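You operate a simulated robot arm through the tools that you are given. There is no shell and no other tool.

Carry out the task below with a simulated robot arm. There is one attempt and no reset: what you move stays moved.

JOB
Weigh what is left in the green striped sack, in the steel pan.
Fine: zero the scale under the empty pan, tip the sack out, put it back, press Mark. Set down upright: green striped sack.

Only the result counts: the job must be done as asked and must still hold three seconds after the hand-in. Knocking over, shifting, dropping, spilling or breaking anything else fails it.

ROBOT AND FRAMES
A 6-joint arm with a two-finger gripper, fixed in place. Base frame: the origin is at the foot of the arm, x ahead of it, y to its left, z up; the work surface is at about z = 0.719. Units: m, degrees, N and s.
It reaches about 1.298 m from its shoulder. Its first joint turns from -149.0 to 149.0 degrees. Payload 1.57 kg.
The tool frame sits at the grasp point between the pads (the TCP): z along the fingers, y along the line on which they close. The tips reach 0.021 m beyond it. The gripper opens to 0.07 m. The gripper's body begins 0.05 m behind the TCP.
Orientation is told as [roll, pitch, yaw] about the base's x, y, z axes, in that order, counted from this pose: with the fingers straight down and closing along the base's y, the tool's x points along the base's -x, its y along +y and its z along -z.

CONTROLS
- The arm moves only by the tool play_rows. Its argument "steps" is a list of rows, each an object of numbers (a shift or turn left out is 0, a gripper value left out holds the last): "grip": the finger opening in m, from 0 to 0.07; "dx", "dy", "dz": the shift along the tool's x, y, z in units of 25 mm (1.0 is 25 mm); "wx", "wy", "wz": the turn, a rotation vector about the tool's x, y, z in units of 6 degrees (1.0 is 6 degrees). In form: [{"grip": .., "dx": .., "dy": .., "dz": .., "wx": .., "wy": .., "wz": ..}, ...]. A call has 1 to 20 rows; each row shifts and turns the commanded pose from where the row before left it, along the tool's axes as they then stand. A call with a number of a shift or a turn outside -1 to 1 is refused whole. A row lasts 0.2 s, in which the tool goes at most 0.05 m and 8.6 degrees; a call with a longer step from one row to the next is refused whole, and so is a gripper value outside its range. Where a pose cannot be reached the arm comes as near as it can. A force on the tool above 90 N (or 10 N above the force at the start of the call, whichever is more), or a blocked arm, ends the call early, and 0.2 s more pass. Each finger halts on what it meets, pressing with about 28 N; the grip force reading is that of the motor and also rises with nothing between the fingers. The clock runs only during rows and for 0.2 s after the last one: add rows that do not move to give the fingers time. It gives the time, the measured TCP pose, the force on the tool (base axes), the opening and the grip force at its end, in the units of the frame above (readings bear some noise), with the torque about the TCP (base axes, N m) and any sound that the robot's microphone picked up.
- Cameras (640 x 400 px; columns grow to the right, rows downward): "scene" is fixed at [0.0493, 0.4983, 1.4103]; the picture's right is [-0.51, -0.86, 0.00], its down [-0.52, 0.31, -0.80] and it looks along [0.69, -0.41, -0.60] (base axes); focal length 267 px, centre (320, 200). "wrist" rides on the gripper at [0.079, 0.004, -0.081] in the tool frame; the picture's right is [-0.05, 1.00, 0.00], its down [-0.67, -0.04, -0.74] and it looks along [-0.74, -0.04, 0.67] (tool axes); focal length 256 px, centre (320, 200).
- grab_frame(camera): a new picture of that camera. The clock stands still meanwhile.
- lift_body(by): slides the trunk up (or, below 0, down) by that many m; the arm rides with it, the base frame stays. It gives what a move gives, with no picture.
- point_at(camera, pixels): for up to 12 pixels [column, row] of the newest picture of that camera ("zoom" is the newest enlarged one), the place [x, y, z] in the base frame of the surface seen there, good to about 0.002 m. The clock stands still meanwhile.
- zoom(camera, box): a new picture of the part [left, top, right, bottom] of that camera's present view, enlarged. The clock stands still meanwhile.
- sign_off(): hands the job in; it is judged then, once.

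Leave the gripper open and the arm clear of the work at the hand-in unless told otherwise.

The tools are called after "Emit:" as a command line: name --argument value ..., lists and objects as JSON in quotes. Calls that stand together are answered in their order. play_rows: Moves the arm, as the interface text tells. Its arguments: {"type":"object","properties":{"steps":{"type":"array","items":{"type":"object","properties":{"grip":{"type":"number"},"dx":{"type":"number"},"dy":{"type":"number"},"dz":{"type":"number"},"wx":{"type":"number"},"wy":{"type":"number"},"wz":{"type":"number"}}}}},"required":["steps"]} The other tools are called the same way: lift_body (by) slides the trunk up or down; grab_frame (camera) takes a picture; point_at (camera, pixels) gives the place of the surface under pixels of a picture; zoom (camera, box) takes an enlarged picture of a part of a camera's view; sign_off () hands the job in.

At the start:

```text
time: 0.0
ee_pos: [0.6725, -0.0576, 1.2191]
orientation: [0.0, -0.1, 0.0]
wrist_force: [-0.7, -0.3, 0.1]
wrist_torque: [-0.02, -0.02, 0.02]
finger_gap: 0.0702
gripper_force: 0.0
trunk travel left (down, up): [-0.9, 0.07]
```

scene: 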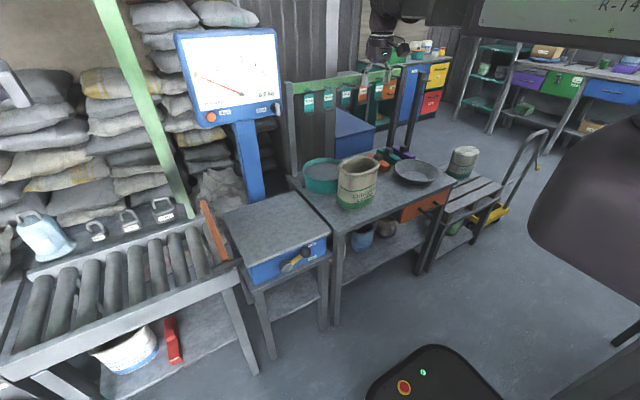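
wrist: 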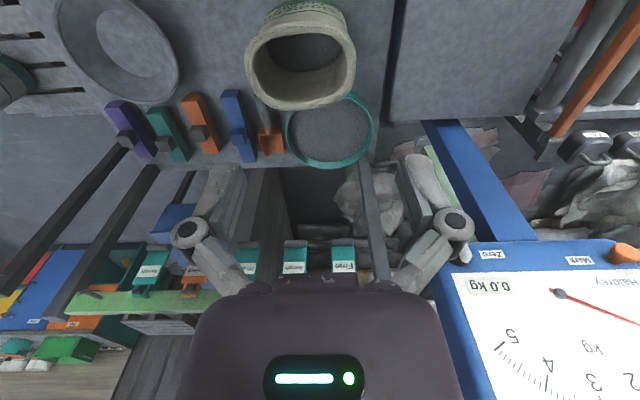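

I'll start by looking closely at the scene: the sack, pan, scale platform and scale head.

Emit:
zoom --camera "scene" --box '[160, 20, 320, 120]'

Emit:
zoom --camera "scene" --box '[280, 120, 480, 245]'

Emit:
zoom --camera "wrist" --box '[40, 0, 400, 225]'

```text
4.00 times, centred on (240, 70) of scene
```

zoom: 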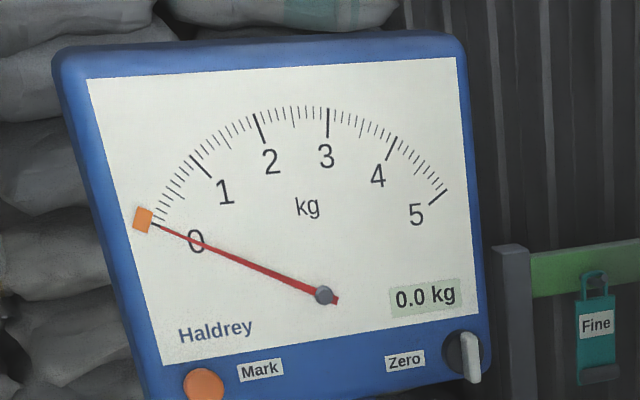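

```text
3.20 times, centred on (380, 182) of scene
```

zoom: 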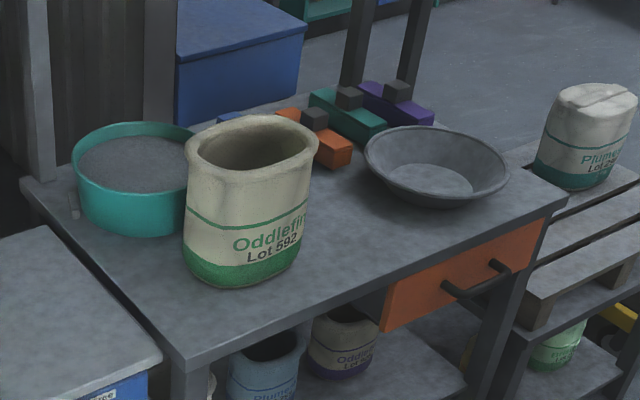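

```text
1.78 times, centred on (220, 112) of wrist
```

zoom: 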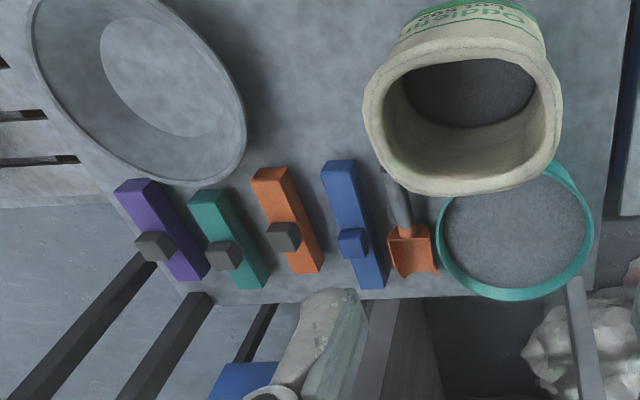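

The sack with a green stripe stands on the table next to a teal bowl, and the steel pan lies beyond it. The scale platform side has a lever and a label, so I'll zoom there and on the other sacks.

Emit:
zoom --camera "scene" --box '[220, 210, 350, 291]'

Emit:
zoom --camera "scene" --box '[330, 200, 490, 300]'

Emit:
zoom --camera "scene" --box '[0, 180, 240, 330]'

Emit:
zoom --camera "scene" --box '[270, 60, 430, 160]'

```text
4.92 times, centred on (285, 250) of scene
```

zoom: 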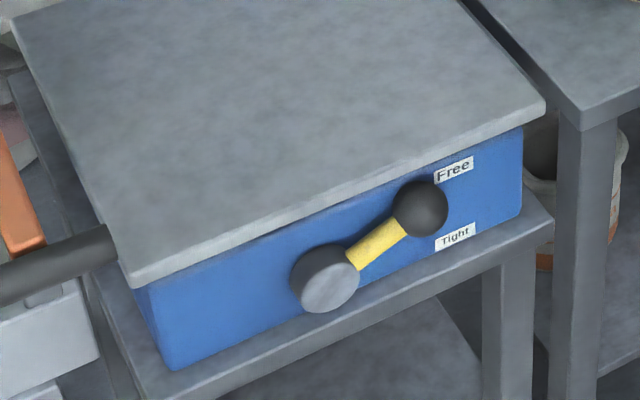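

```text
4.00 times, centred on (410, 250) of scene
```

zoom: 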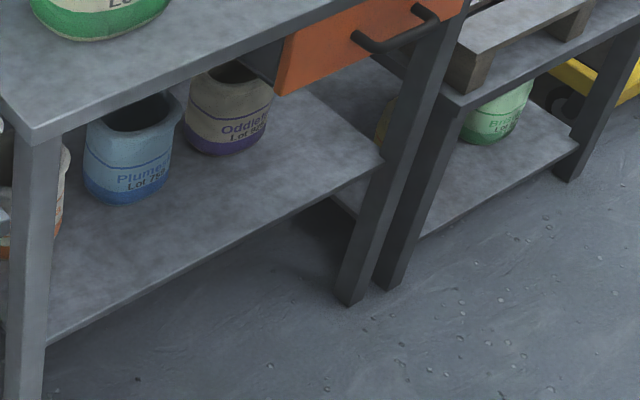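

```text
2.67 times, centred on (120, 255) of scene
```

zoom: 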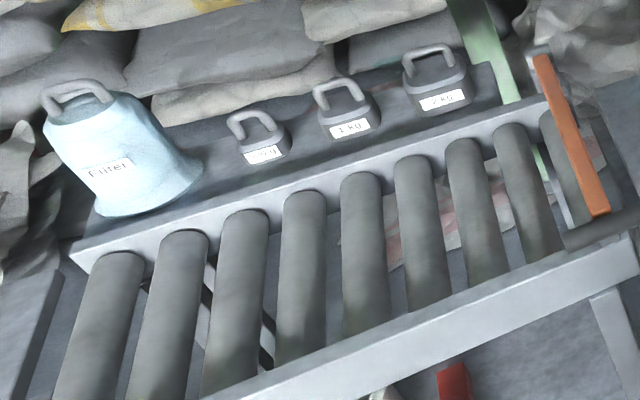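

```text
4.00 times, centred on (350, 110) of scene
```

zoom: 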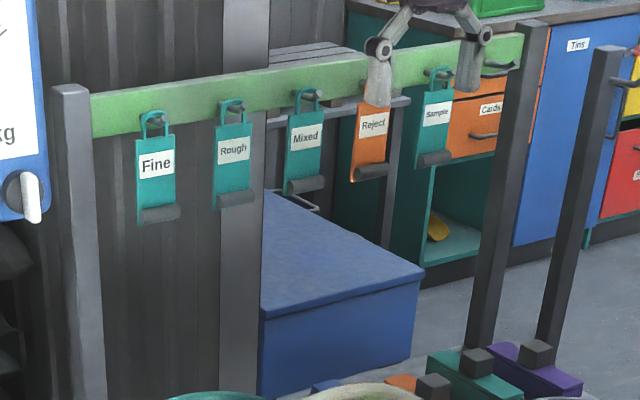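

Next I measure key geometry: the sack rim, pan rim, platform, zero knob, mark button and lever.

Emit:
grab_frame --camera "scene"

Emit:
point_at --camera "scene" --pixels '[[358, 160], [339, 168], [377, 172], [355, 205], [360, 165], [394, 165], [438, 180], [415, 177], [416, 160], [416, 185], [420, 172], [350, 215]]'

Emit:
point_at --camera "scene" --pixels '[[222, 212], [280, 192], [330, 233], [248, 268], [275, 230], [211, 117], [276, 108], [305, 252], [286, 266], [290, 250], [240, 60], [195, 75]]'

```text
taken
```

scene: 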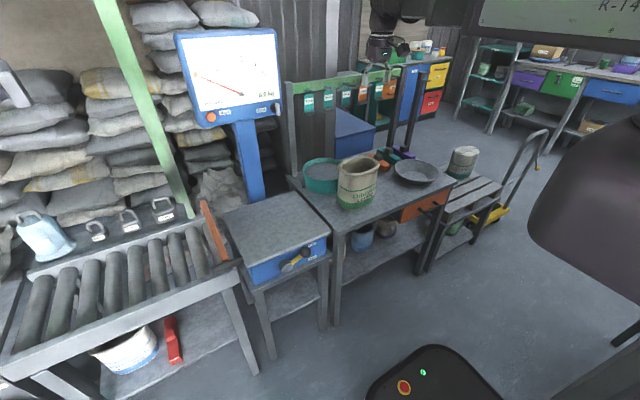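

```text
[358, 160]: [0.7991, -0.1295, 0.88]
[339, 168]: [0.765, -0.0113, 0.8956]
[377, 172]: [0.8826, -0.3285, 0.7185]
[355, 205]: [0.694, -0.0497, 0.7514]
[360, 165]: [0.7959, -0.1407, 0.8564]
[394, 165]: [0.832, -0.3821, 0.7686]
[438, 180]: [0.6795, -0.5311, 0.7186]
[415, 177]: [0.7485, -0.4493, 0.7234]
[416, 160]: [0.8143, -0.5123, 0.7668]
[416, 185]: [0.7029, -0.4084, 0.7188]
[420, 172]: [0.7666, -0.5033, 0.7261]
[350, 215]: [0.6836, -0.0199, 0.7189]
```

```text
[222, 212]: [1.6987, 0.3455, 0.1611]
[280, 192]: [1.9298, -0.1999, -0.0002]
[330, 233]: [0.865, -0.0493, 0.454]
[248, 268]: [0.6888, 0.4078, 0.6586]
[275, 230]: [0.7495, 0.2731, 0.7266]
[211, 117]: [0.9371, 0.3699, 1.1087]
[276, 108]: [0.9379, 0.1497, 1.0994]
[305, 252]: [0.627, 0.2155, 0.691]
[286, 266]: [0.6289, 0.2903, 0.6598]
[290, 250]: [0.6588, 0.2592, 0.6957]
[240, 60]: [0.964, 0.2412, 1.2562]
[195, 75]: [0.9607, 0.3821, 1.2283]
```

Emit:
zoom --camera "scene" --box '[200, 180, 360, 280]'

Emit:
point_at --camera "zoom" --pixels '[[95, 145], [325, 60], [500, 185], [215, 325], [300, 190], [345, 345], [400, 305], [374, 325], [424, 287], [430, 325], [360, 348], [470, 260]]'

Emit:
zoom --camera "scene" --box '[320, 140, 400, 190]'

Emit:
point_at --camera "zoom" --pixels '[[135, 195], [155, 225], [200, 250], [300, 245], [400, 235], [440, 200], [450, 150], [380, 125], [280, 115], [180, 140], [300, 180], [250, 160]]'

```text
4.00 times, centred on (280, 230) of scene
```

zoom: 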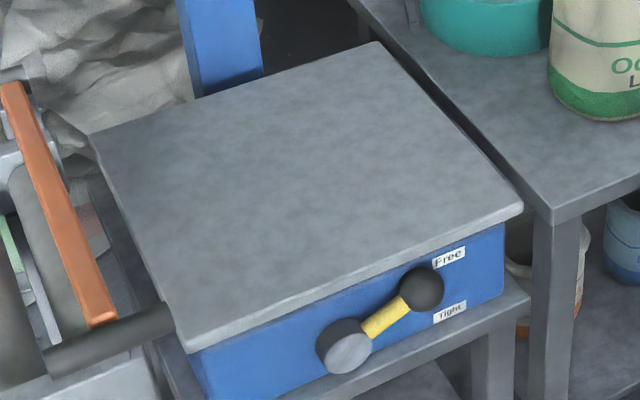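

```text
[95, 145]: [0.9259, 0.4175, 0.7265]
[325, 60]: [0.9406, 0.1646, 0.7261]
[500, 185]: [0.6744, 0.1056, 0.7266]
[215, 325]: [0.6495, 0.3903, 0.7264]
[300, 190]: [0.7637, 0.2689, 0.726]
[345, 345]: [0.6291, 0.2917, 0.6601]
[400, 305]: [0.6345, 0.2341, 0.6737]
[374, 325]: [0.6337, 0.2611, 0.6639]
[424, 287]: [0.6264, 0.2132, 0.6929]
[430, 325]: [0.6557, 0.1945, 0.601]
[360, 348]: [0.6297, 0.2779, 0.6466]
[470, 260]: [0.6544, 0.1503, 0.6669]
```

```text
8.00 times, centred on (360, 165) of scene
```

zoom: 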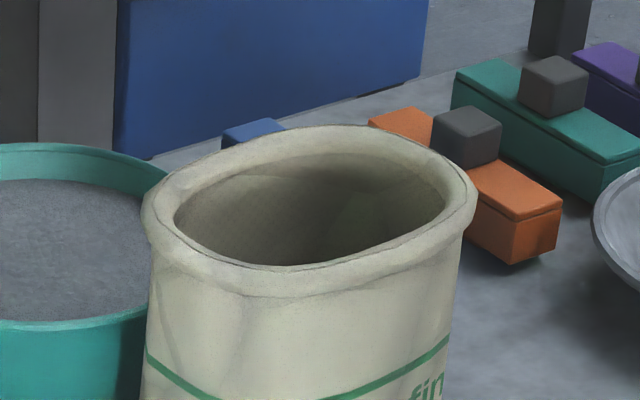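

```text
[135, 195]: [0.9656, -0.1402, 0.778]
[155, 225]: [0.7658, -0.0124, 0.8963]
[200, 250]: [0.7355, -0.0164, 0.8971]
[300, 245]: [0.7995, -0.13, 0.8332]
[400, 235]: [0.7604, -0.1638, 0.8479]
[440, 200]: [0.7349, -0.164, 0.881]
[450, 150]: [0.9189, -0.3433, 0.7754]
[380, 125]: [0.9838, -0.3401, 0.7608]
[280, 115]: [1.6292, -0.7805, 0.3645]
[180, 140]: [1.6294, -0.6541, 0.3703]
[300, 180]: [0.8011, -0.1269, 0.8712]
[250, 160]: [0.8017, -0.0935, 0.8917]
```

Emit:
zoom --camera "wrist" --box '[220, 0, 380, 100]'

Emit:
point_at --camera "zoom" --pixels '[[110, 120], [160, 150], [130, 240], [180, 380], [320, 415], [480, 360], [540, 200], [500, 90], [320, 70], [190, 80], [320, 200], [330, 50]]'

Emit:
zoom --camera "wrist" --box '[40, 0, 200, 100]'

Emit:
point_at --camera "zoom" --pixels '[[70, 40], [80, 200], [170, 320], [320, 410], [450, 400], [540, 330], [550, 220], [470, 90], [400, 20], [300, 170], [280, 60], [340, 290]]'

```text
4.00 times, centred on (300, 50) of wrist
```

zoom: 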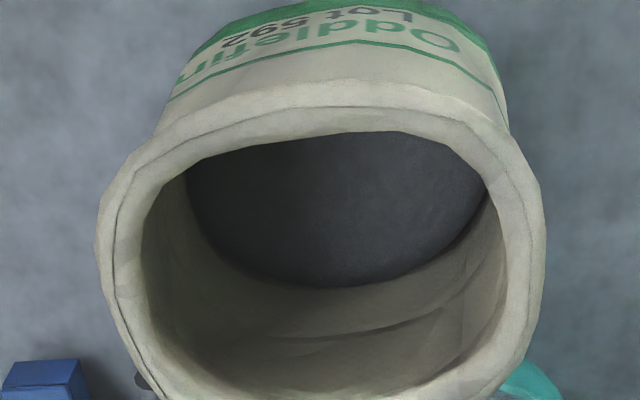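

```text
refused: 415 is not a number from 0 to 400
```

```text
4.00 times, centred on (120, 50) of wrist
```

zoom: 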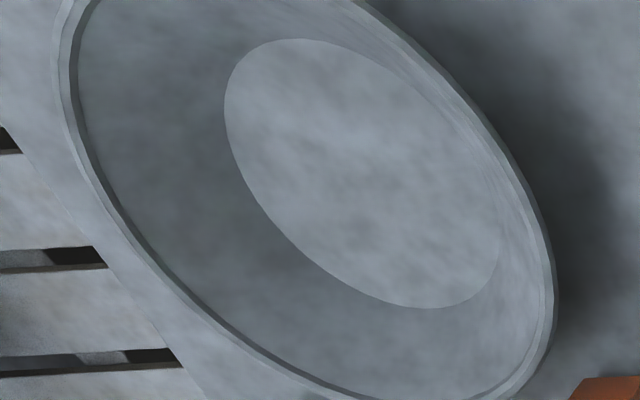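

```text
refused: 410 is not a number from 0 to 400
```

Emit:
point_at --camera "zoom" --pixels '[[65, 40], [70, 120], [120, 225], [200, 310], [320, 385], [550, 330], [545, 230], [470, 90], [400, 20], [300, 170], [240, 100], [500, 260]]'

Emit:
zoom --camera "wrist" --box '[220, 10, 380, 110]'

Emit:
point_at --camera "zoom" --pixels '[[110, 160], [160, 100], [320, 55], [470, 75], [535, 160], [520, 290], [440, 375], [320, 390], [190, 370], [115, 260], [320, 150], [310, 280]]'

```text
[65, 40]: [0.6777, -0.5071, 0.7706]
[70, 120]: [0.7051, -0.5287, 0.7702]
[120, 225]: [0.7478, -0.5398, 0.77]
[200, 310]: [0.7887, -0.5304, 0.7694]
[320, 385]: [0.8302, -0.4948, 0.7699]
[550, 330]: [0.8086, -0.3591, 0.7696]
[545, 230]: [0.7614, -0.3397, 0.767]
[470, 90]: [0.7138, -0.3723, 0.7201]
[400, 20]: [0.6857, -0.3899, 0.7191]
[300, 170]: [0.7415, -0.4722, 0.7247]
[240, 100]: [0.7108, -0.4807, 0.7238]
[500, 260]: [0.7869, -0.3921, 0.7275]
```

```text
4.00 times, centred on (300, 60) of wrist
```

zoom: 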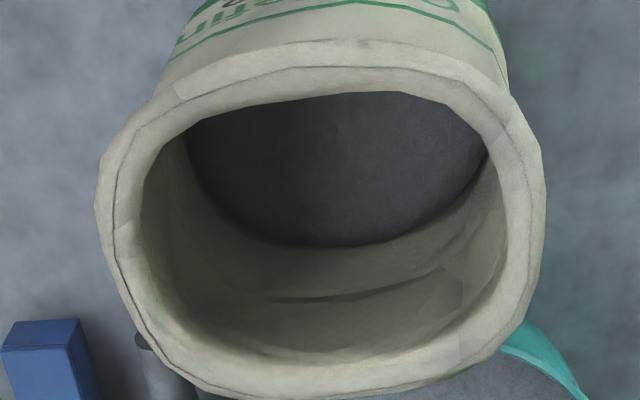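

```text
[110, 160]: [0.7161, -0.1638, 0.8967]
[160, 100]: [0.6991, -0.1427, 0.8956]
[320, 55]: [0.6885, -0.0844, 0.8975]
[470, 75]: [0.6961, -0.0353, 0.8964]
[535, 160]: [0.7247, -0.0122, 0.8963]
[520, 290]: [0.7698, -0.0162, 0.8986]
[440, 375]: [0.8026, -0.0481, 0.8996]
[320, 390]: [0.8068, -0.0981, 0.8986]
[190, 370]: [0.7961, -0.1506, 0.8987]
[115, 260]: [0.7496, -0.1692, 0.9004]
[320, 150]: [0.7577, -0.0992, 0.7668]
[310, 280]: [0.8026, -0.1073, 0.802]
```

The green-striped sack is "Oddlefin Lot 592": rim about x 0.686–0.807, y −0.17 to −0.012, z 0.897, with grain at about z 0.767. The pan rim is centred near (0.744, −0.439) with radius about 0.10. Now I look closer at the lever labels and the head controls.

Emit:
zoom --camera "scene" --box '[270, 230, 334, 270]'

Emit:
point_at --camera "zoom" --pixels '[[420, 140], [420, 285], [340, 200], [150, 355], [250, 280], [290, 240], [210, 310], [300, 290], [240, 240], [380, 320], [500, 100], [60, 360]]'

Emit:
zoom --camera "scene" --box '[250, 90, 298, 120]'

Emit:
point_at --camera "zoom" --pixels '[[305, 200], [330, 150], [352, 210], [362, 300], [375, 310], [345, 310], [300, 170], [290, 250], [385, 170], [340, 160], [360, 180], [150, 240]]'

Emit:
zoom --camera "scene" --box '[190, 100, 238, 130]'

Emit:
point_at --camera "zoom" --pixels '[[270, 220], [290, 170], [230, 240], [290, 280], [330, 230], [400, 200], [150, 150]]'

```text
10.00 times, centred on (302, 250) of scene
```

zoom: 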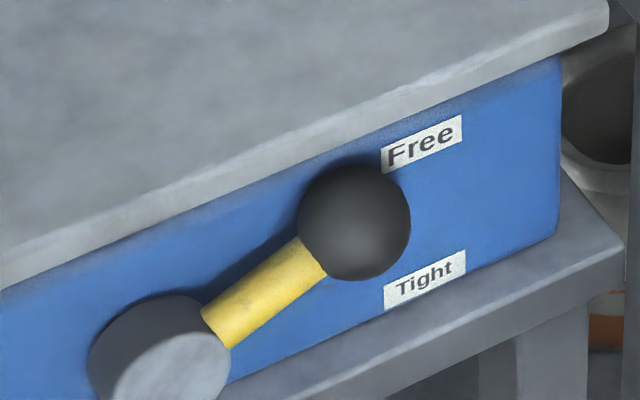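

```text
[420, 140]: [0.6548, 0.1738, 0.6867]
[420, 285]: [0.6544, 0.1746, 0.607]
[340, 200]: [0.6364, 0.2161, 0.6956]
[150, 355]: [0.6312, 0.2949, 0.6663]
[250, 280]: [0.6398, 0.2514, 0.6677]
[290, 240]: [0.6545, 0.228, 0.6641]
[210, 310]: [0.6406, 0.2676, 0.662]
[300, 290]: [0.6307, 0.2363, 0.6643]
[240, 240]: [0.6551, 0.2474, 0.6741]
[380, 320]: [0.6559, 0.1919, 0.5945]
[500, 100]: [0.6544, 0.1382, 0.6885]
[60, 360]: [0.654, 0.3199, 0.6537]
```

```text
13.33 times, centred on (274, 105) of scene
```

zoom: 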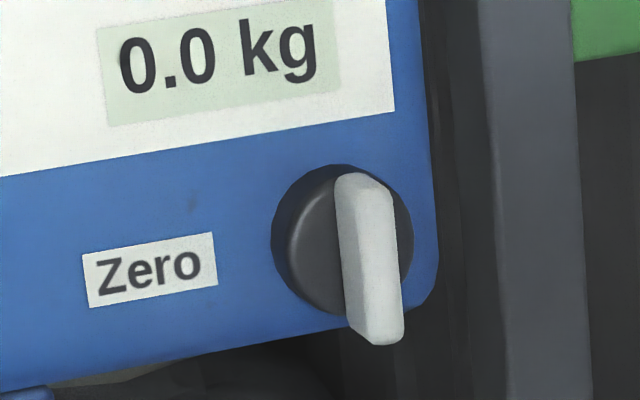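

```text
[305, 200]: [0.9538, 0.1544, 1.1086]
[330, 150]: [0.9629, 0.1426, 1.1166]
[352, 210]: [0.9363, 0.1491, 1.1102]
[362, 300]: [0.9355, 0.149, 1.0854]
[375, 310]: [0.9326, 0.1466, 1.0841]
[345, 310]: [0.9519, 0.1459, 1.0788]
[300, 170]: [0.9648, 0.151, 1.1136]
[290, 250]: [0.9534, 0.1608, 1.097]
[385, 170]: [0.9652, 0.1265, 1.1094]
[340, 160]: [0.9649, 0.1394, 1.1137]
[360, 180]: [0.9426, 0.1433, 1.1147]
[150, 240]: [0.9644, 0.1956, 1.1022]
```

```text
13.33 times, centred on (214, 115) of scene
```

zoom: 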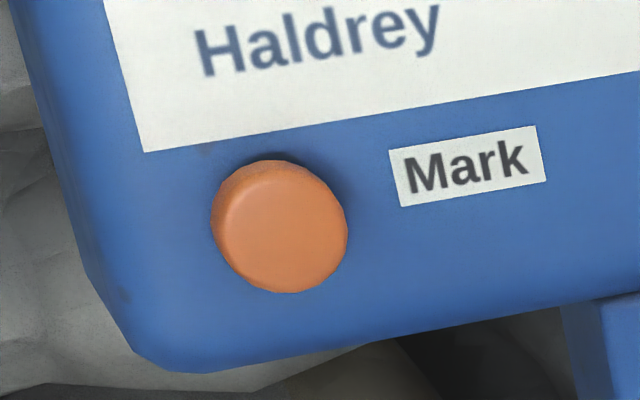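

```text
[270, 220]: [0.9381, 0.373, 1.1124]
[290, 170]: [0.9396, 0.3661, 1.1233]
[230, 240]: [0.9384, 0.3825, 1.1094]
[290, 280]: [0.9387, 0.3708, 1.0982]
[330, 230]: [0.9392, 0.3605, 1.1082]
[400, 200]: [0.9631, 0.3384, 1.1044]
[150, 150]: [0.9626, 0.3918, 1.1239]
```

The lever ball sits high, near "Free". The dial face is vertical at x≈0.964. The Mark button is at (0.938, 0.371, 1.111) and the Zero knob bar at (≈0.934, 0.147, 1.10). Now I move the arm high over toward the pan for a better look, keeping well above the sack top at z≈0.90.

Emit:
play_rows --steps '[{"dx": 0.25, "dy": -0.95, "dz": 0.4}, {"dx": 0.25, "dy": -0.95, "dz": 0.4}, {"dx": 0.25, "dy": -0.95, "dz": 0.4}, {"dx": 0.25, "dy": -0.95, "dz": 0.4}, {"dx": 0.25, "dy": -0.95, "dz": 0.4}, {"dx": 0.25, "dy": -0.95, "dz": 0.4}, {"dx": 0.25, "dy": -0.95, "dz": 0.4}, {"dx": 0.25, "dy": -0.95, "dz": 0.4}, {"dx": 0.25, "dy": -0.95, "dz": 0.4}, {"dx": 0.25, "dy": -0.95, "dz": 0.4}, {"dx": 0.25, "dy": -0.95, "dz": 0.4}, {"dx": 0.25, "dy": -0.95, "dz": 0.4}, {"dx": 0.25, "dy": -0.95, "dz": 0.4}, {"dx": 0.25, "dy": -0.95, "dz": 0.4}, {"dx": 0.25, "dy": -0.95, "dz": 0.4}, {"dx": 0.25, "dy": -0.95, "dz": 0.4}]'

Emit:
grab_frame --camera "wrist"

Emit:
grab_frame --camera "scene"

```text
time: 3.4
ee_pos: [0.5725, -0.4398, 1.2187]
orientation: [0.0, 0.0, 0.0]
wrist_force: [-0.7, 0.3, 0.4]
wrist_torque: [-0.01, -0.01, -0.02]
finger_gap: 0.0701
gripper_force: 0.1
out of reach, approached as far as the arm can: row 1, 2, 3, 4, 5, 6, 7, 8, 9, 10, 11, 12, 13, 14, 15, 16
trunk travel left (down, up): [-0.9, 0.07]
```

```text
taken
```

wrist: 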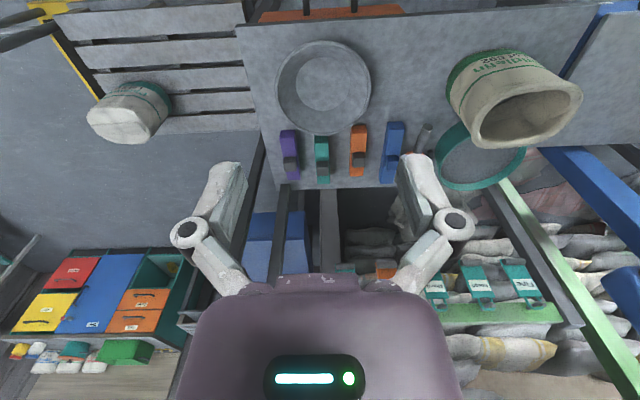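

```text
taken
```

scene: 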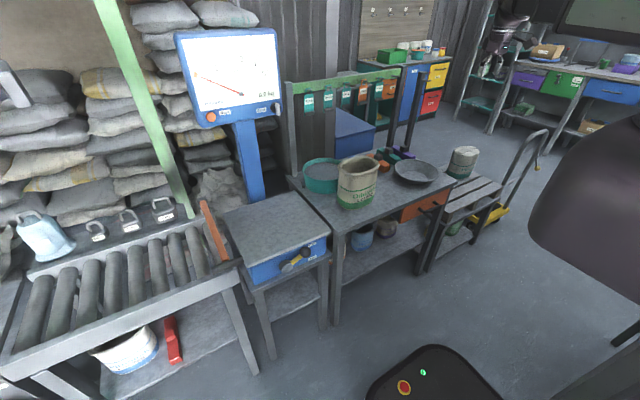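

The arm cannot go lower at this trunk height (z stayed at 1.219). I lower the trunk by 0.2 m; the TCP will end near z≈1.02, in front of the pan and well clear of everything.

Emit:
lift_body --by -0.2

Emit:
grab_frame --camera "scene"

Emit:
grab_frame --camera "wrist"

```text
time: 5.6
ee_pos: [0.5713, -0.4395, 1.0189]
orientation: [0.0, 0.1, 0.0]
wrist_force: [-0.1, 0.4, -0.5]
wrist_torque: [0.03, 0.0, 0.0]
finger_gap: 0.0699
gripper_force: 0.2
trunk travel left (down, up): [-0.7, 0.27]
```

```text
taken
```

scene: 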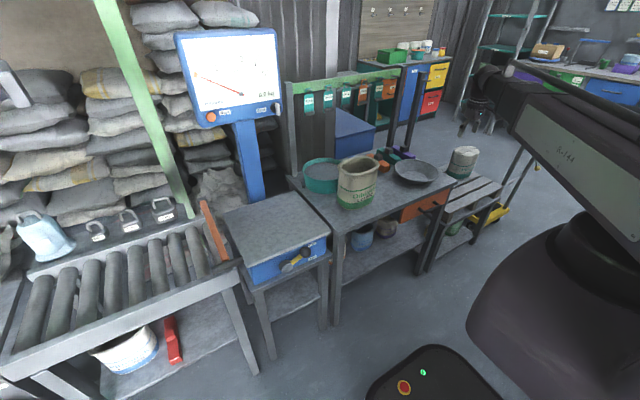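

```text
taken
```

wrist: 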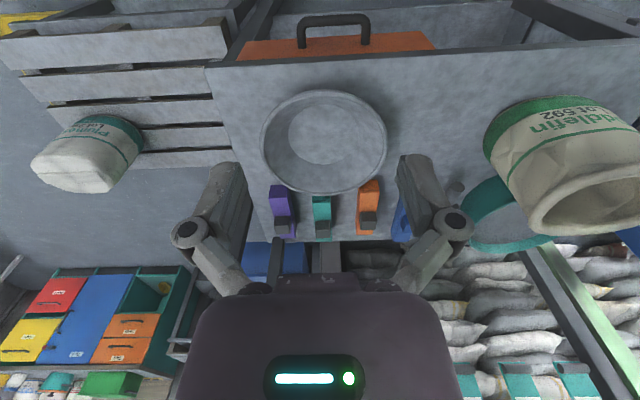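

Now I turn the tool 90° about its axis so the fingers close along base x, at this safe height.

Emit:
play_rows --steps '[{"wz": 1}, {"wz": 1}, {"wz": 1}, {"wz": 1}, {"wz": 1}, {"wz": 1}, {"wz": 1}, {"wz": 1}, {"wz": 1}, {"wz": 1}, {"wz": 1}, {"wz": 1}, {"wz": 1}, {"wz": 1}, {"wz": 1}]'

Emit:
grab_frame --camera "wrist"

```text
time: 8.8
ee_pos: [0.5718, -0.4391, 1.0193]
orientation: [0.0, 0.0, -90.1]
wrist_force: [-0.2, -0.4, -0.1]
wrist_torque: [0.02, -0.04, 0.0]
finger_gap: 0.07
gripper_force: 0.0
trunk travel left (down, up): [-0.7, 0.27]
```

```text
taken
```

wrist: 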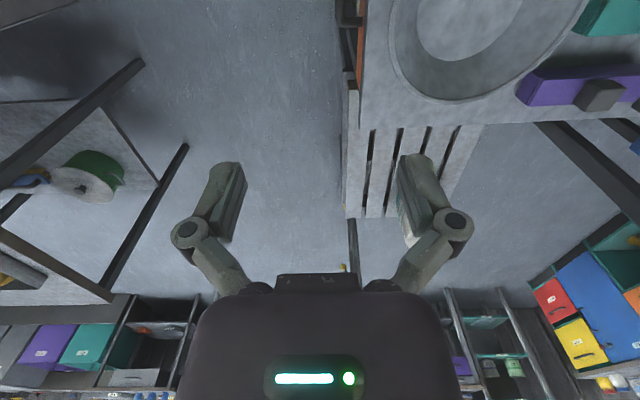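

Now I tilt the tool about 42° so the fingers lie along the pan's sloping wall, pointing forward and down.

Emit:
play_rows --steps '[{"wx": -1}, {"wx": -1}, {"wx": -1}, {"wx": -1}, {"wx": -1}, {"wx": -1}, {"wx": -1}]'

Emit:
grab_frame --camera "wrist"

Emit:
grab_frame --camera "scene"

```text
time: 10.4
ee_pos: [0.572, -0.4391, 1.0671]
orientation: [42.1, -0.1, -90.0]
wrist_force: [0.8, 0.9, 0.1]
wrist_torque: [-0.01, 0.0, 0.01]
finger_gap: 0.07
gripper_force: 0.0
out of reach, approached as far as the arm can: row 2, 3, 4, 5, 6, 7
trunk travel left (down, up): [-0.7, 0.27]
```

```text
taken
```

wrist: 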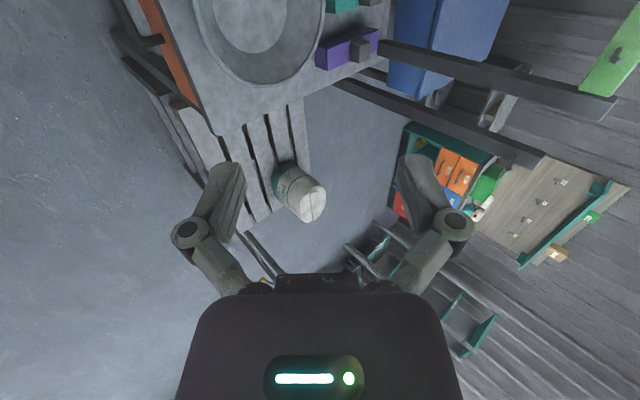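

```text
taken
```

scene: 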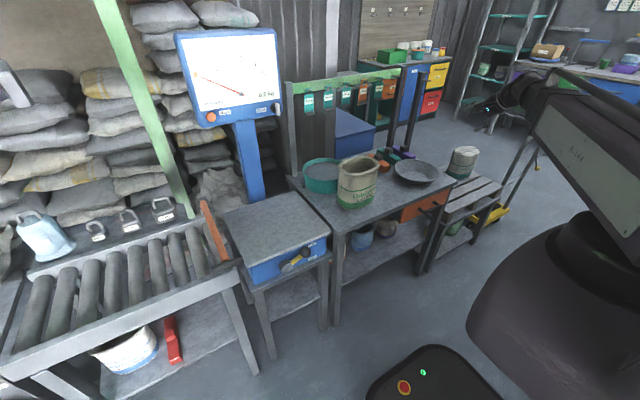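

The wrist has a minimum height that rides with the trunk. I raise the tool 0.3 m first, so I can then lower the trunk further with clearance kept.

Emit:
play_rows --steps '[{"dy": 0.669, "dz": -0.743}, {"dy": 0.669, "dz": -0.743}, {"dy": 0.669, "dz": -0.743}, {"dy": 0.669, "dz": -0.743}, {"dy": 0.669, "dz": -0.743}, {"dy": 0.669, "dz": -0.743}, {"dy": 0.669, "dz": -0.743}, {"dy": 0.669, "dz": -0.743}, {"dy": 0.669, "dz": -0.743}, {"dy": 0.669, "dz": -0.743}, {"dy": 0.669, "dz": -0.743}, {"dy": 0.669, "dz": -0.743}]'

Emit:
lift_body --by -0.25

Emit:
grab_frame --camera "scene"

```text
time: 13.0
ee_pos: [0.5722, -0.4381, 1.0671]
orientation: [42.0, 0.0, -90.0]
wrist_force: [0.2, -0.1, -0.4]
wrist_torque: [-0.02, 0.0, -0.03]
finger_gap: 0.0701
gripper_force: 0.1
out of reach, approached as far as the arm can: row 1, 2, 3, 4, 5, 6, 7, 8, 9, 10, 11, 12
trunk travel left (down, up): [-0.7, 0.27]
```

```text
time: 15.6
ee_pos: [0.5725, -0.4373, 0.8173]
orientation: [42.0, 0.0, -90.0]
wrist_force: [0.5, -0.7, -0.1]
wrist_torque: [0.03, 0.03, 0.0]
finger_gap: 0.0702
gripper_force: 0.1
trunk travel left (down, up): [-0.45, 0.52]
```

```text
taken
```

scene: 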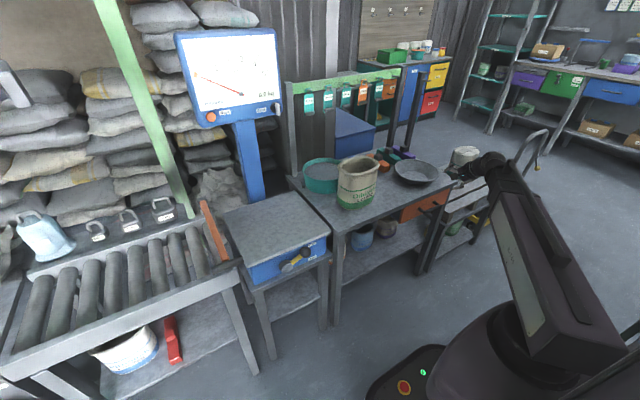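

Up/down commands don't change z at all, so the arm moves its wrist in a horizontal plane and height comes only from the trunk (plus wrist tilt: z ≈ H − 0.1875·cos(tilt), with H = 1.407 + trunk). Before gripping anything I test in free air whether the wrist can tilt as far as pouring needs (~138°).

Emit:
play_rows --steps '[{"wx": -1}, {"wx": -1}, {"wx": -1}, {"wx": -1}, {"wx": -1}, {"wx": -1}, {"wx": -1}, {"wx": -1}]'

Emit:
play_rows --steps '[{"wx": -1}, {"wx": -1}, {"wx": -1}, {"wx": -1}, {"wx": -1}, {"wx": -1}, {"wx": -1}, {"wx": -1}]'

Emit:
grab_frame --camera "scene"

```text
time: 17.4
ee_pos: [0.5732, -0.4396, 0.956]
orientation: [89.9, 0.1, -90.0]
wrist_force: [0.2, 0.3, -0.6]
wrist_torque: [0.03, 0.01, -0.02]
finger_gap: 0.0702
gripper_force: 0.1
out of reach, approached as far as the arm can: row 1, 2, 3, 4, 5, 6, 7, 8
trunk travel left (down, up): [-0.45, 0.52]
```

```text
time: 19.1
ee_pos: [0.5714, -0.4389, 1.095]
orientation: [138.2, 0.1, -90.0]
wrist_force: [-0.5, -0.3, 0.5]
wrist_torque: [0.03, 0.02, 0.0]
finger_gap: 0.0702
gripper_force: 0.2
out of reach, approached as far as the arm can: row 1, 2, 3, 4, 5, 6, 7, 8
trunk travel left (down, up): [-0.45, 0.52]
```

```text
taken
```

scene: 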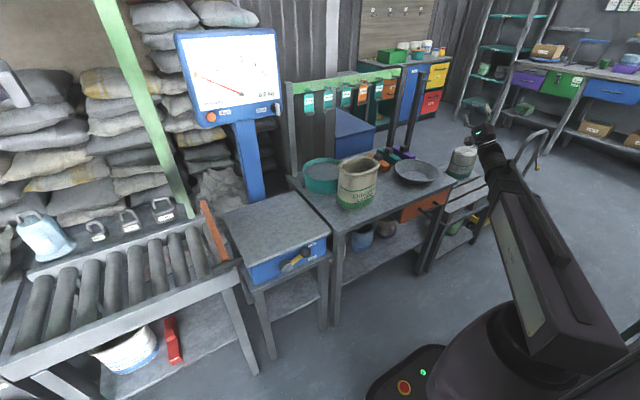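

The wrist tilts freely to 138°, so pouring toward −x with the tool coming from the robot side is feasible. I tilt back to 42° and measure the pan's near rim accurately.

Emit:
play_rows --steps '[{"wx": 1}, {"wx": 1}, {"wx": 1}, {"wx": 1}, {"wx": 1}, {"wx": 1}, {"wx": 1}, {"wx": 1}, {"wx": 1}, {"wx": 1}, {"wx": 1}, {"wx": 1}, {"wx": 1}, {"wx": 1}, {"wx": 1}, {"wx": 1}]'

Emit:
zoom --camera "scene" --box '[384, 145, 448, 185]'

Emit:
point_at --camera "zoom" --pixels '[[100, 150], [110, 210], [160, 265], [230, 310], [310, 340], [400, 350], [480, 335], [535, 295], [530, 240], [450, 180], [300, 130], [180, 125]]'

Emit:
point_at --camera "zoom" --pixels '[[230, 300], [310, 330], [400, 340], [470, 330], [520, 300], [300, 360], [240, 330], [330, 250], [420, 280], [250, 220], [380, 370], [350, 300]]'

```text
time: 22.6
ee_pos: [0.5725, -0.4387, 0.8173]
orientation: [42.0, 0.0, -89.9]
wrist_force: [-0.1, 0.2, 0.2]
wrist_torque: [-0.02, -0.03, -0.01]
finger_gap: 0.0702
gripper_force: 0.1
out of reach, approached as far as the arm can: row 1, 2, 3, 4, 5, 6, 7, 8, 9, 10, 11, 12, 13, 14, 15, 16
trunk travel left (down, up): [-0.45, 0.52]
```

```text
10.00 times, centred on (416, 165) of scene
```

zoom: 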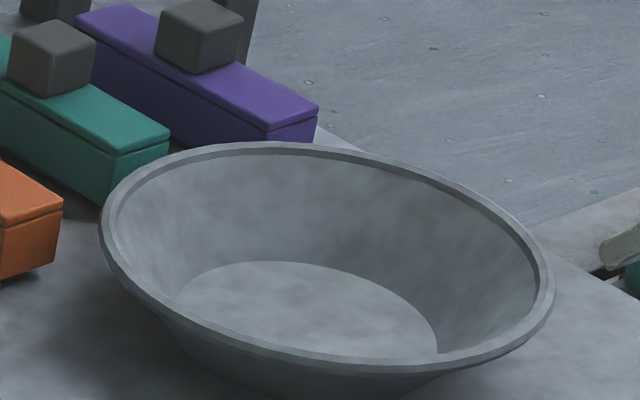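

```text
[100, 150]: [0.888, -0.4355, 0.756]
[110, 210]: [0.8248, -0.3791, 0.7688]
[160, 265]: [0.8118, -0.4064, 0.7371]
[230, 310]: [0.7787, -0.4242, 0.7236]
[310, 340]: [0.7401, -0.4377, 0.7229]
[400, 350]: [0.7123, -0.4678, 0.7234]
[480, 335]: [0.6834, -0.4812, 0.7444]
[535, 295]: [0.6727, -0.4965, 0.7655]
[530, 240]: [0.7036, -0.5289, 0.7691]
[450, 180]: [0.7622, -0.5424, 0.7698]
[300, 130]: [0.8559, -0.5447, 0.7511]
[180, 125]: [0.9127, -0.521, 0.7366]
```

```text
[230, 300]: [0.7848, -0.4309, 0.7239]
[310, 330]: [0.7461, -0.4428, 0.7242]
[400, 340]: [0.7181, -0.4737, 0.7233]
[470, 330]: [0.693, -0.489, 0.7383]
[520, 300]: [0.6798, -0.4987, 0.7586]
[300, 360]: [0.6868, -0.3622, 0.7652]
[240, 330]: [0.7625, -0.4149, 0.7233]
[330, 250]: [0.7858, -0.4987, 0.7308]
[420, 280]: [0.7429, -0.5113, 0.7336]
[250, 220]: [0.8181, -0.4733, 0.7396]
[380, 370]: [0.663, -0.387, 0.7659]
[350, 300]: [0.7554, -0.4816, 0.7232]
```

The pan centre is about (0.746, −0.441), its radius about 0.10 and the near rim is at (0.647, −0.441, 0.768). I narrow the gripper to 0.04 and approach along the wall in small steps, alternating trunk and x. First I lower 10 mm, then go forward to x≈0.611.

Emit:
lift_body --by -0.01

Emit:
play_rows --steps '[{"grip": 0.04, "dx": -0.05, "dy": 0.572, "dz": 0.515}, {"grip": 0.04, "dx": -0.05, "dy": 0.572, "dz": 0.515}, {"grip": 0.04}]'

Emit:
grab_frame --camera "wrist"

Emit:
zoom --camera "scene" --box '[384, 145, 480, 205]'

```text
time: 23.1
ee_pos: [0.5724, -0.4374, 0.8069]
orientation: [41.9, 0.1, -90.0]
wrist_force: [-0.2, -0.6, -0.4]
wrist_torque: [0.0, -0.02, -0.01]
finger_gap: 0.07
gripper_force: 0.1
trunk travel left (down, up): [-0.44, 0.53]
```

```text
time: 23.9
ee_pos: [0.6105, -0.4406, 0.8072]
orientation: [42.0, 0.0, -90.0]
wrist_force: [-0.4, 0.6, -0.3]
wrist_torque: [0.02, 0.01, 0.01]
finger_gap: 0.0401
gripper_force: 0.1
trunk travel left (down, up): [-0.44, 0.53]
```

```text
taken
```

wrist: 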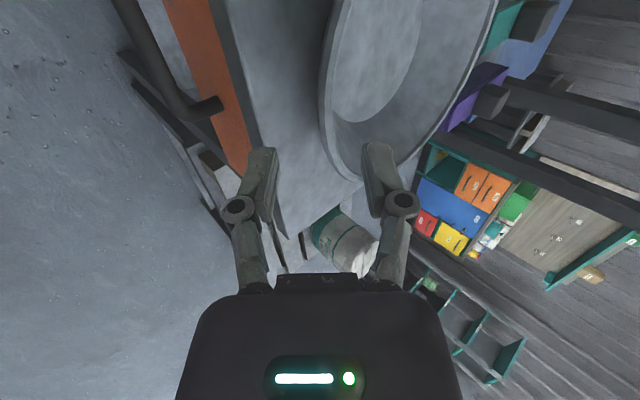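

```text
6.67 times, centred on (432, 175) of scene
```

zoom: 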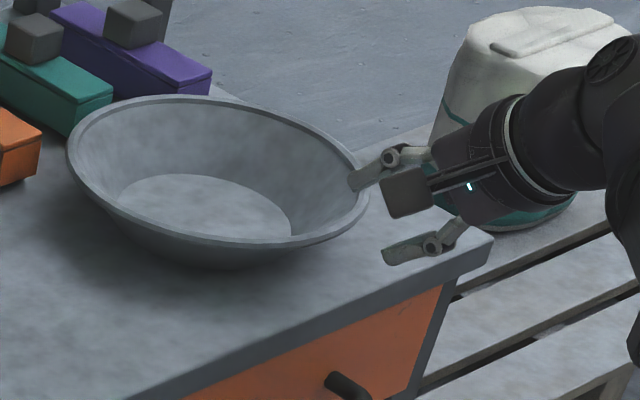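

Emit:
zoom --camera "wrist" --box '[220, 0, 460, 150]'

Emit:
point_at --camera "zoom" --pixels '[[283, 150], [290, 220], [275, 260], [320, 60], [310, 250], [330, 330], [300, 150], [350, 200], [400, 300], [345, 20], [300, 350], [265, 240]]'

```text
2.67 times, centred on (340, 75) of wrist
```

zoom: 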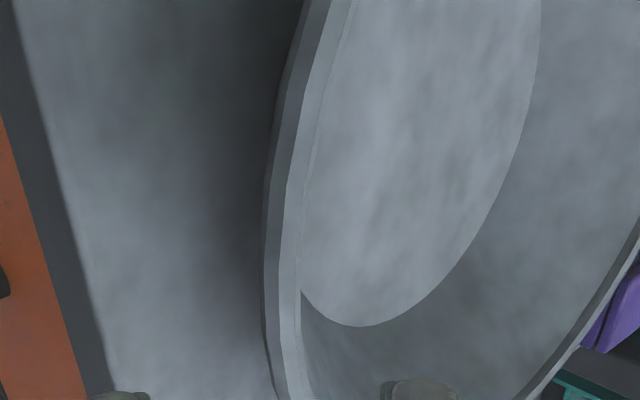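

```text
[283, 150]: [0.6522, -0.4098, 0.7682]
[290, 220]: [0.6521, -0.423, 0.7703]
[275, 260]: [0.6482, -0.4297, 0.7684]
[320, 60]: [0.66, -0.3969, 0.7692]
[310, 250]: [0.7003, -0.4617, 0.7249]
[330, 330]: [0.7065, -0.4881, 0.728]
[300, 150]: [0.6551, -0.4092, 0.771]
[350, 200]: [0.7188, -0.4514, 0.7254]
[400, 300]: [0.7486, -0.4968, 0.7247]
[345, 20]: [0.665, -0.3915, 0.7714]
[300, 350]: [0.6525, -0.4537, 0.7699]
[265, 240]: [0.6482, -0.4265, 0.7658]
```

The rim bead is about 8 mm wide, centred near (0.651, 0.767), and the wall slopes about 36°. I reduce the tilt to about 37°, line up with the wall, then step in.

Emit:
play_rows --steps '[{"wx": 0.8}, {}]'

Emit:
play_rows --steps '[{"dy": 0.55, "dz": 0.414}, {}]'

Emit:
lift_body --by -0.009

Emit:
play_rows --steps '[{"dy": 0.217, "dz": 0.164}, {}]'

Emit:
grab_frame --camera "wrist"

Emit:
zoom --camera "scene" --box '[384, 145, 480, 205]'

```text
time: 24.5
ee_pos: [0.6104, -0.4401, 0.7962]
orientation: [37.3, 0.0, -90.0]
wrist_force: [0.2, -0.1, -1.3]
wrist_torque: [0.0, -0.02, 0.01]
finger_gap: 0.0399
gripper_force: 0.0
out of reach, approached as far as the arm can: row 1
trunk travel left (down, up): [-0.44, 0.53]
```

```text
time: 25.1
ee_pos: [0.6278, -0.4401, 0.7968]
orientation: [37.2, 0.0, -90.0]
wrist_force: [-0.5, -0.1, -0.3]
wrist_torque: [0.0, -0.01, 0.01]
finger_gap: 0.0402
gripper_force: 0.2
trunk travel left (down, up): [-0.44, 0.53]
```

```text
time: 25.7
ee_pos: [0.6278, -0.4399, 0.7877]
orientation: [37.2, 0.0, -90.1]
wrist_force: [-0.2, 0.1, -0.4]
wrist_torque: [-0.01, 0.01, 0.0]
finger_gap: 0.04
gripper_force: 0.0
trunk travel left (down, up): [-0.431, 0.539]
```

```text
time: 26.3
ee_pos: [0.6342, -0.4407, 0.7876]
orientation: [37.2, -0.1, -90.0]
wrist_force: [-0.3, 0.2, 0.0]
wrist_torque: [-0.01, 0.0, 0.01]
finger_gap: 0.0399
gripper_force: 0.0
trunk travel left (down, up): [-0.431, 0.539]
```

```text
taken
```

wrist: 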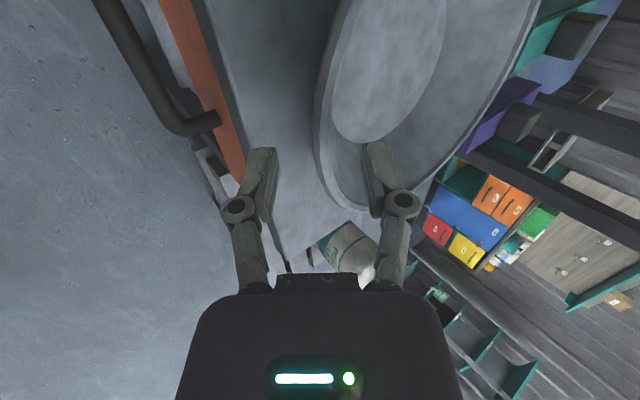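

```text
6.67 times, centred on (432, 175) of scene
```

zoom: 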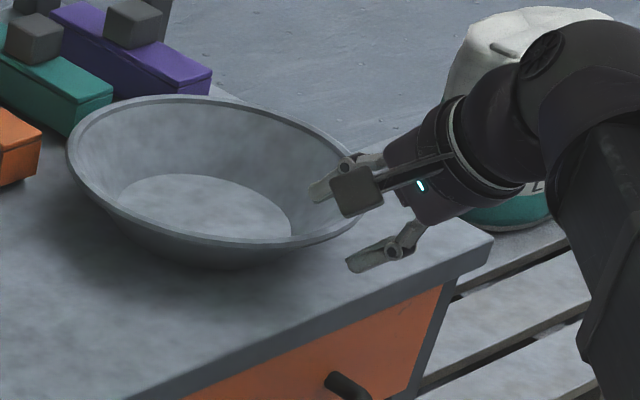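

The rim sits between the fingers as planned. I continue stepping in along the wall.

Emit:
lift_body --by -0.009

Emit:
play_rows --steps '[{"dy": 0.217, "dz": 0.164}, {}]'

Emit:
lift_body --by -0.009

Emit:
play_rows --steps '[{"dy": 0.217, "dz": 0.164}, {}]'

Emit:
grab_frame --camera "wrist"

Emit:
zoom --camera "scene" --box '[384, 145, 480, 205]'

```text
time: 26.9
ee_pos: [0.6336, -0.439, 0.7788]
orientation: [37.3, 0.0, -90.0]
wrist_force: [-0.5, 0.1, 0.0]
wrist_torque: [0.01, -0.04, 0.0]
finger_gap: 0.0402
gripper_force: 0.1
trunk travel left (down, up): [-0.422, 0.548]
```

```text
time: 27.5
ee_pos: [0.6422, -0.4406, 0.7785]
orientation: [37.2, 0.0, -90.0]
wrist_force: [0.6, -0.8, 0.2]
wrist_torque: [0.0, 0.02, -0.03]
finger_gap: 0.0399
gripper_force: 0.2
trunk travel left (down, up): [-0.422, 0.548]
```

```text
time: 28.1
ee_pos: [0.6403, -0.4399, 0.7694]
orientation: [37.3, -0.1, -90.0]
wrist_force: [-0.7, -0.4, 0.2]
wrist_torque: [-0.03, -0.01, 0.0]
finger_gap: 0.04
gripper_force: 0.0
trunk travel left (down, up): [-0.413, 0.557]
```

```text
time: 28.7
ee_pos: [0.6469, -0.441, 0.7701]
orientation: [37.3, 0.0, -90.0]
wrist_force: [-0.8, -0.1, -0.2]
wrist_torque: [0.0, -0.02, 0.0]
finger_gap: 0.0403
gripper_force: 0.0
trunk travel left (down, up): [-0.413, 0.557]
```

```text
taken
```

wrist: 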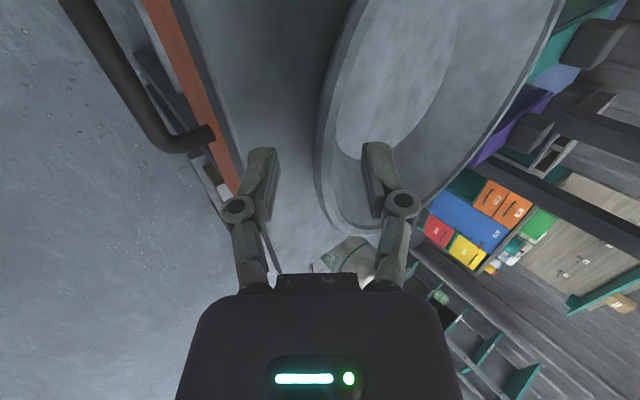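

```text
6.67 times, centred on (432, 175) of scene
```

zoom: 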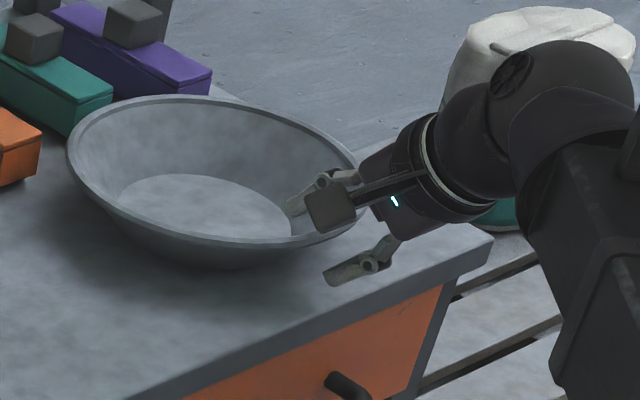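

Emit:
lift_body --by -0.007

Emit:
play_rows --steps '[{"dy": 0.2, "dz": 0.15}, {}]'

Emit:
play_rows --steps '[{"grip": 0.02}, {"grip": 0.01}, {"grip": 0.0}, {"grip": 0.0}, {"grip": 0.0}]'

Emit:
grab_frame --camera "wrist"

Emit:
zoom --camera "scene" --box '[384, 145, 480, 205]'

```text
time: 29.2
ee_pos: [0.6468, -0.4394, 0.7622]
orientation: [37.2, 0.0, -89.9]
wrist_force: [0.7, -0.2, -0.2]
wrist_torque: [0.02, 0.03, 0.04]
finger_gap: 0.0399
gripper_force: 0.0
trunk travel left (down, up): [-0.406, 0.564]
```

```text
time: 29.8
ee_pos: [0.6534, -0.4404, 0.7631]
orientation: [37.3, 0.0, -90.0]
wrist_force: [-0.6, 0.1, 0.1]
wrist_torque: [-0.03, 0.0, -0.02]
finger_gap: 0.0401
gripper_force: 0.0
trunk travel left (down, up): [-0.406, 0.564]
```

```text
time: 31.0
ee_pos: [0.6532, -0.4395, 0.7638]
orientation: [37.4, -0.1, -90.1]
wrist_force: [6.5, -2.0, 19.9]
wrist_torque: [-0.58, -0.93, 0.05]
finger_gap: 0.0077
gripper_force: 28.5
trunk travel left (down, up): [-0.406, 0.564]
```

```text
taken
```

wrist: 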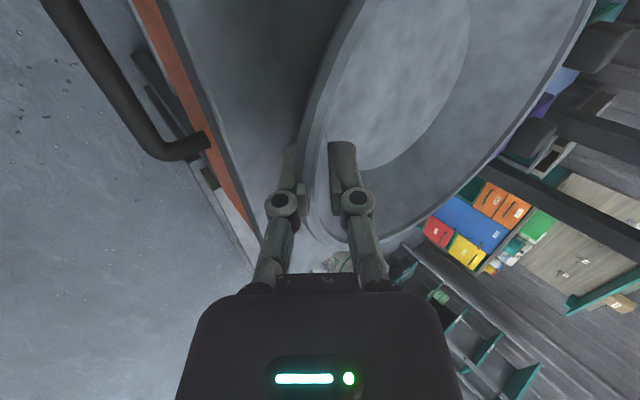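

```text
6.67 times, centred on (432, 175) of scene
```

zoom: 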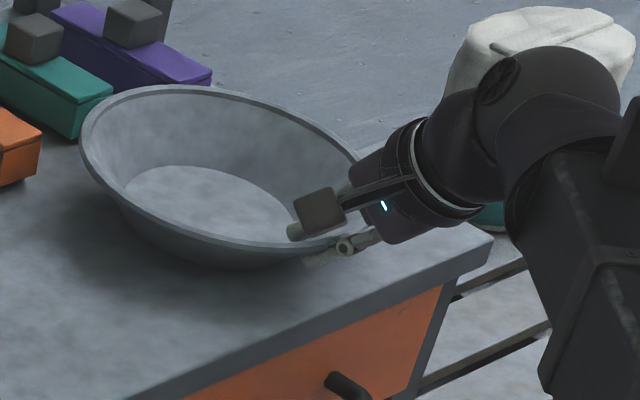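

The pan rim is gripped (gap 7.7 mm, 28 N). The far side came up slightly, aligning with the fingers. I lift a little and check weight and hold.

Emit:
lift_body --by 0.04

Emit:
zoom --camera "scene" --box '[384, 135, 480, 195]'

Emit:
point_at --camera "zoom" --pixels '[[90, 130], [100, 170], [160, 100], [240, 110], [330, 150], [200, 235], [260, 240], [130, 105], [300, 130]]'

```text
time: 31.9
ee_pos: [0.653, -0.4401, 0.8015]
orientation: [37.3, 0.0, -90.0]
wrist_force: [0.6, -0.1, -2.2]
wrist_torque: [0.03, 0.21, 0.0]
finger_gap: 0.0059
gripper_force: 27.8
trunk travel left (down, up): [-0.446, 0.524]
```

```text
6.67 times, centred on (432, 165) of scene
```

zoom: 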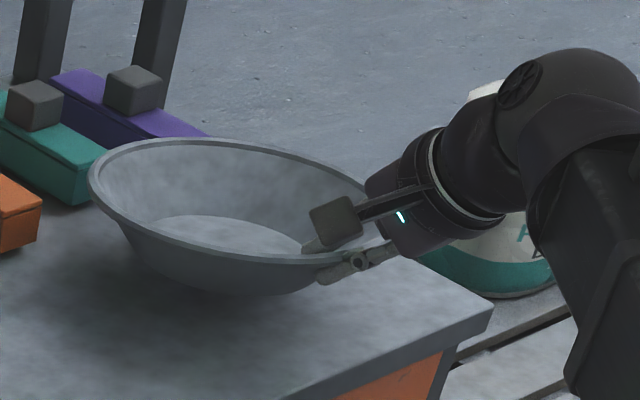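

```text
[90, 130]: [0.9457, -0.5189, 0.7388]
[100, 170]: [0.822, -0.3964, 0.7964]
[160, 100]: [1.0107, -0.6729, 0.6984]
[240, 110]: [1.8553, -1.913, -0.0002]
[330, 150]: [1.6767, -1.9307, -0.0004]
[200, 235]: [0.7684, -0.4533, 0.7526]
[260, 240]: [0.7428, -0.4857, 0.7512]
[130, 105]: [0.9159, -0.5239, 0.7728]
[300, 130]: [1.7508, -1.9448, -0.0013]
```

The pan is held (about 0.22 kg) and nearly level. I raise it to transit height, above the sack top, before moving sideways.

Emit:
lift_body --by 0.21

Emit:
play_rows --steps '[{"dx": 0.5}, {"dx": 0.8}, {"dx": 0.9}, {"dx": 0.9}, {"dx": 0.9}, {"dx": 0.9}, {"dx": 0.9}, {"dx": 0.9}, {"dx": 0.9}, {"dx": 0.9}, {"dx": 0.9}, {"dx": 0.9}, {"dx": 0.5}]'

Emit:
grab_frame --camera "scene"

```text
time: 34.1
ee_pos: [0.6541, -0.4397, 1.0124]
orientation: [37.2, 0.0, -90.1]
wrist_force: [-1.1, -0.3, -2.0]
wrist_torque: [0.04, 0.18, 0.01]
finger_gap: 0.0058
gripper_force: 27.7
trunk travel left (down, up): [-0.656, 0.314]
```

```text
time: 36.9
ee_pos: [0.6558, -0.1698, 1.0118]
orientation: [37.2, 0.0, -90.0]
wrist_force: [0.2, -0.6, -1.9]
wrist_torque: [-0.04, 0.2, -0.01]
finger_gap: 0.0061
gripper_force: 28.3
trunk travel left (down, up): [-0.656, 0.314]
```

```text
taken
```

scene: 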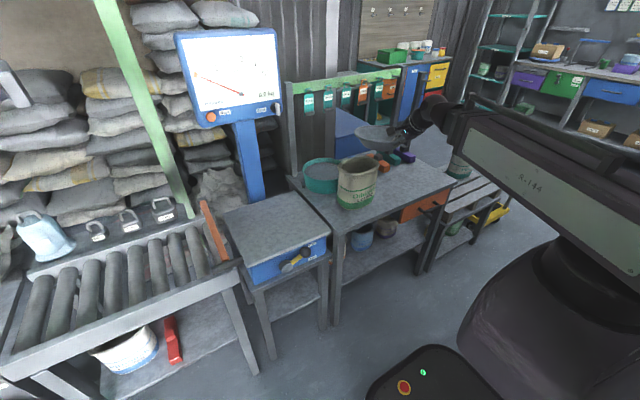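

The hold is steady. I continue across, over the sack (pan bottom at z≈0.95, sack top 0.90).

Emit:
play_rows --steps '[{"dx": 0.5}, {"dx": 0.9}, {"dx": 0.9}, {"dx": 0.9}, {"dx": 0.9}, {"dx": 0.9}, {"dx": 0.9}, {"dx": 0.9}, {"dx": 0.9}, {"dx": 0.5}]'

Emit:
grab_frame --camera "scene"

```text
time: 39.1
ee_pos: [0.6534, 0.0355, 1.0111]
orientation: [37.2, 0.1, -89.9]
wrist_force: [-0.5, 0.1, -1.5]
wrist_torque: [-0.01, 0.18, -0.01]
finger_gap: 0.0058
gripper_force: 28.3
trunk travel left (down, up): [-0.656, 0.314]
```

```text
taken
```

scene: 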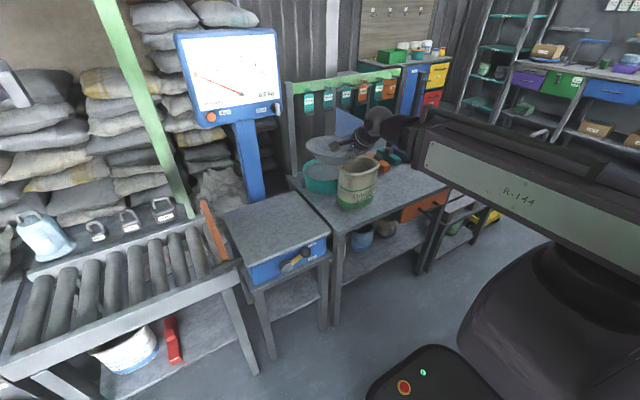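

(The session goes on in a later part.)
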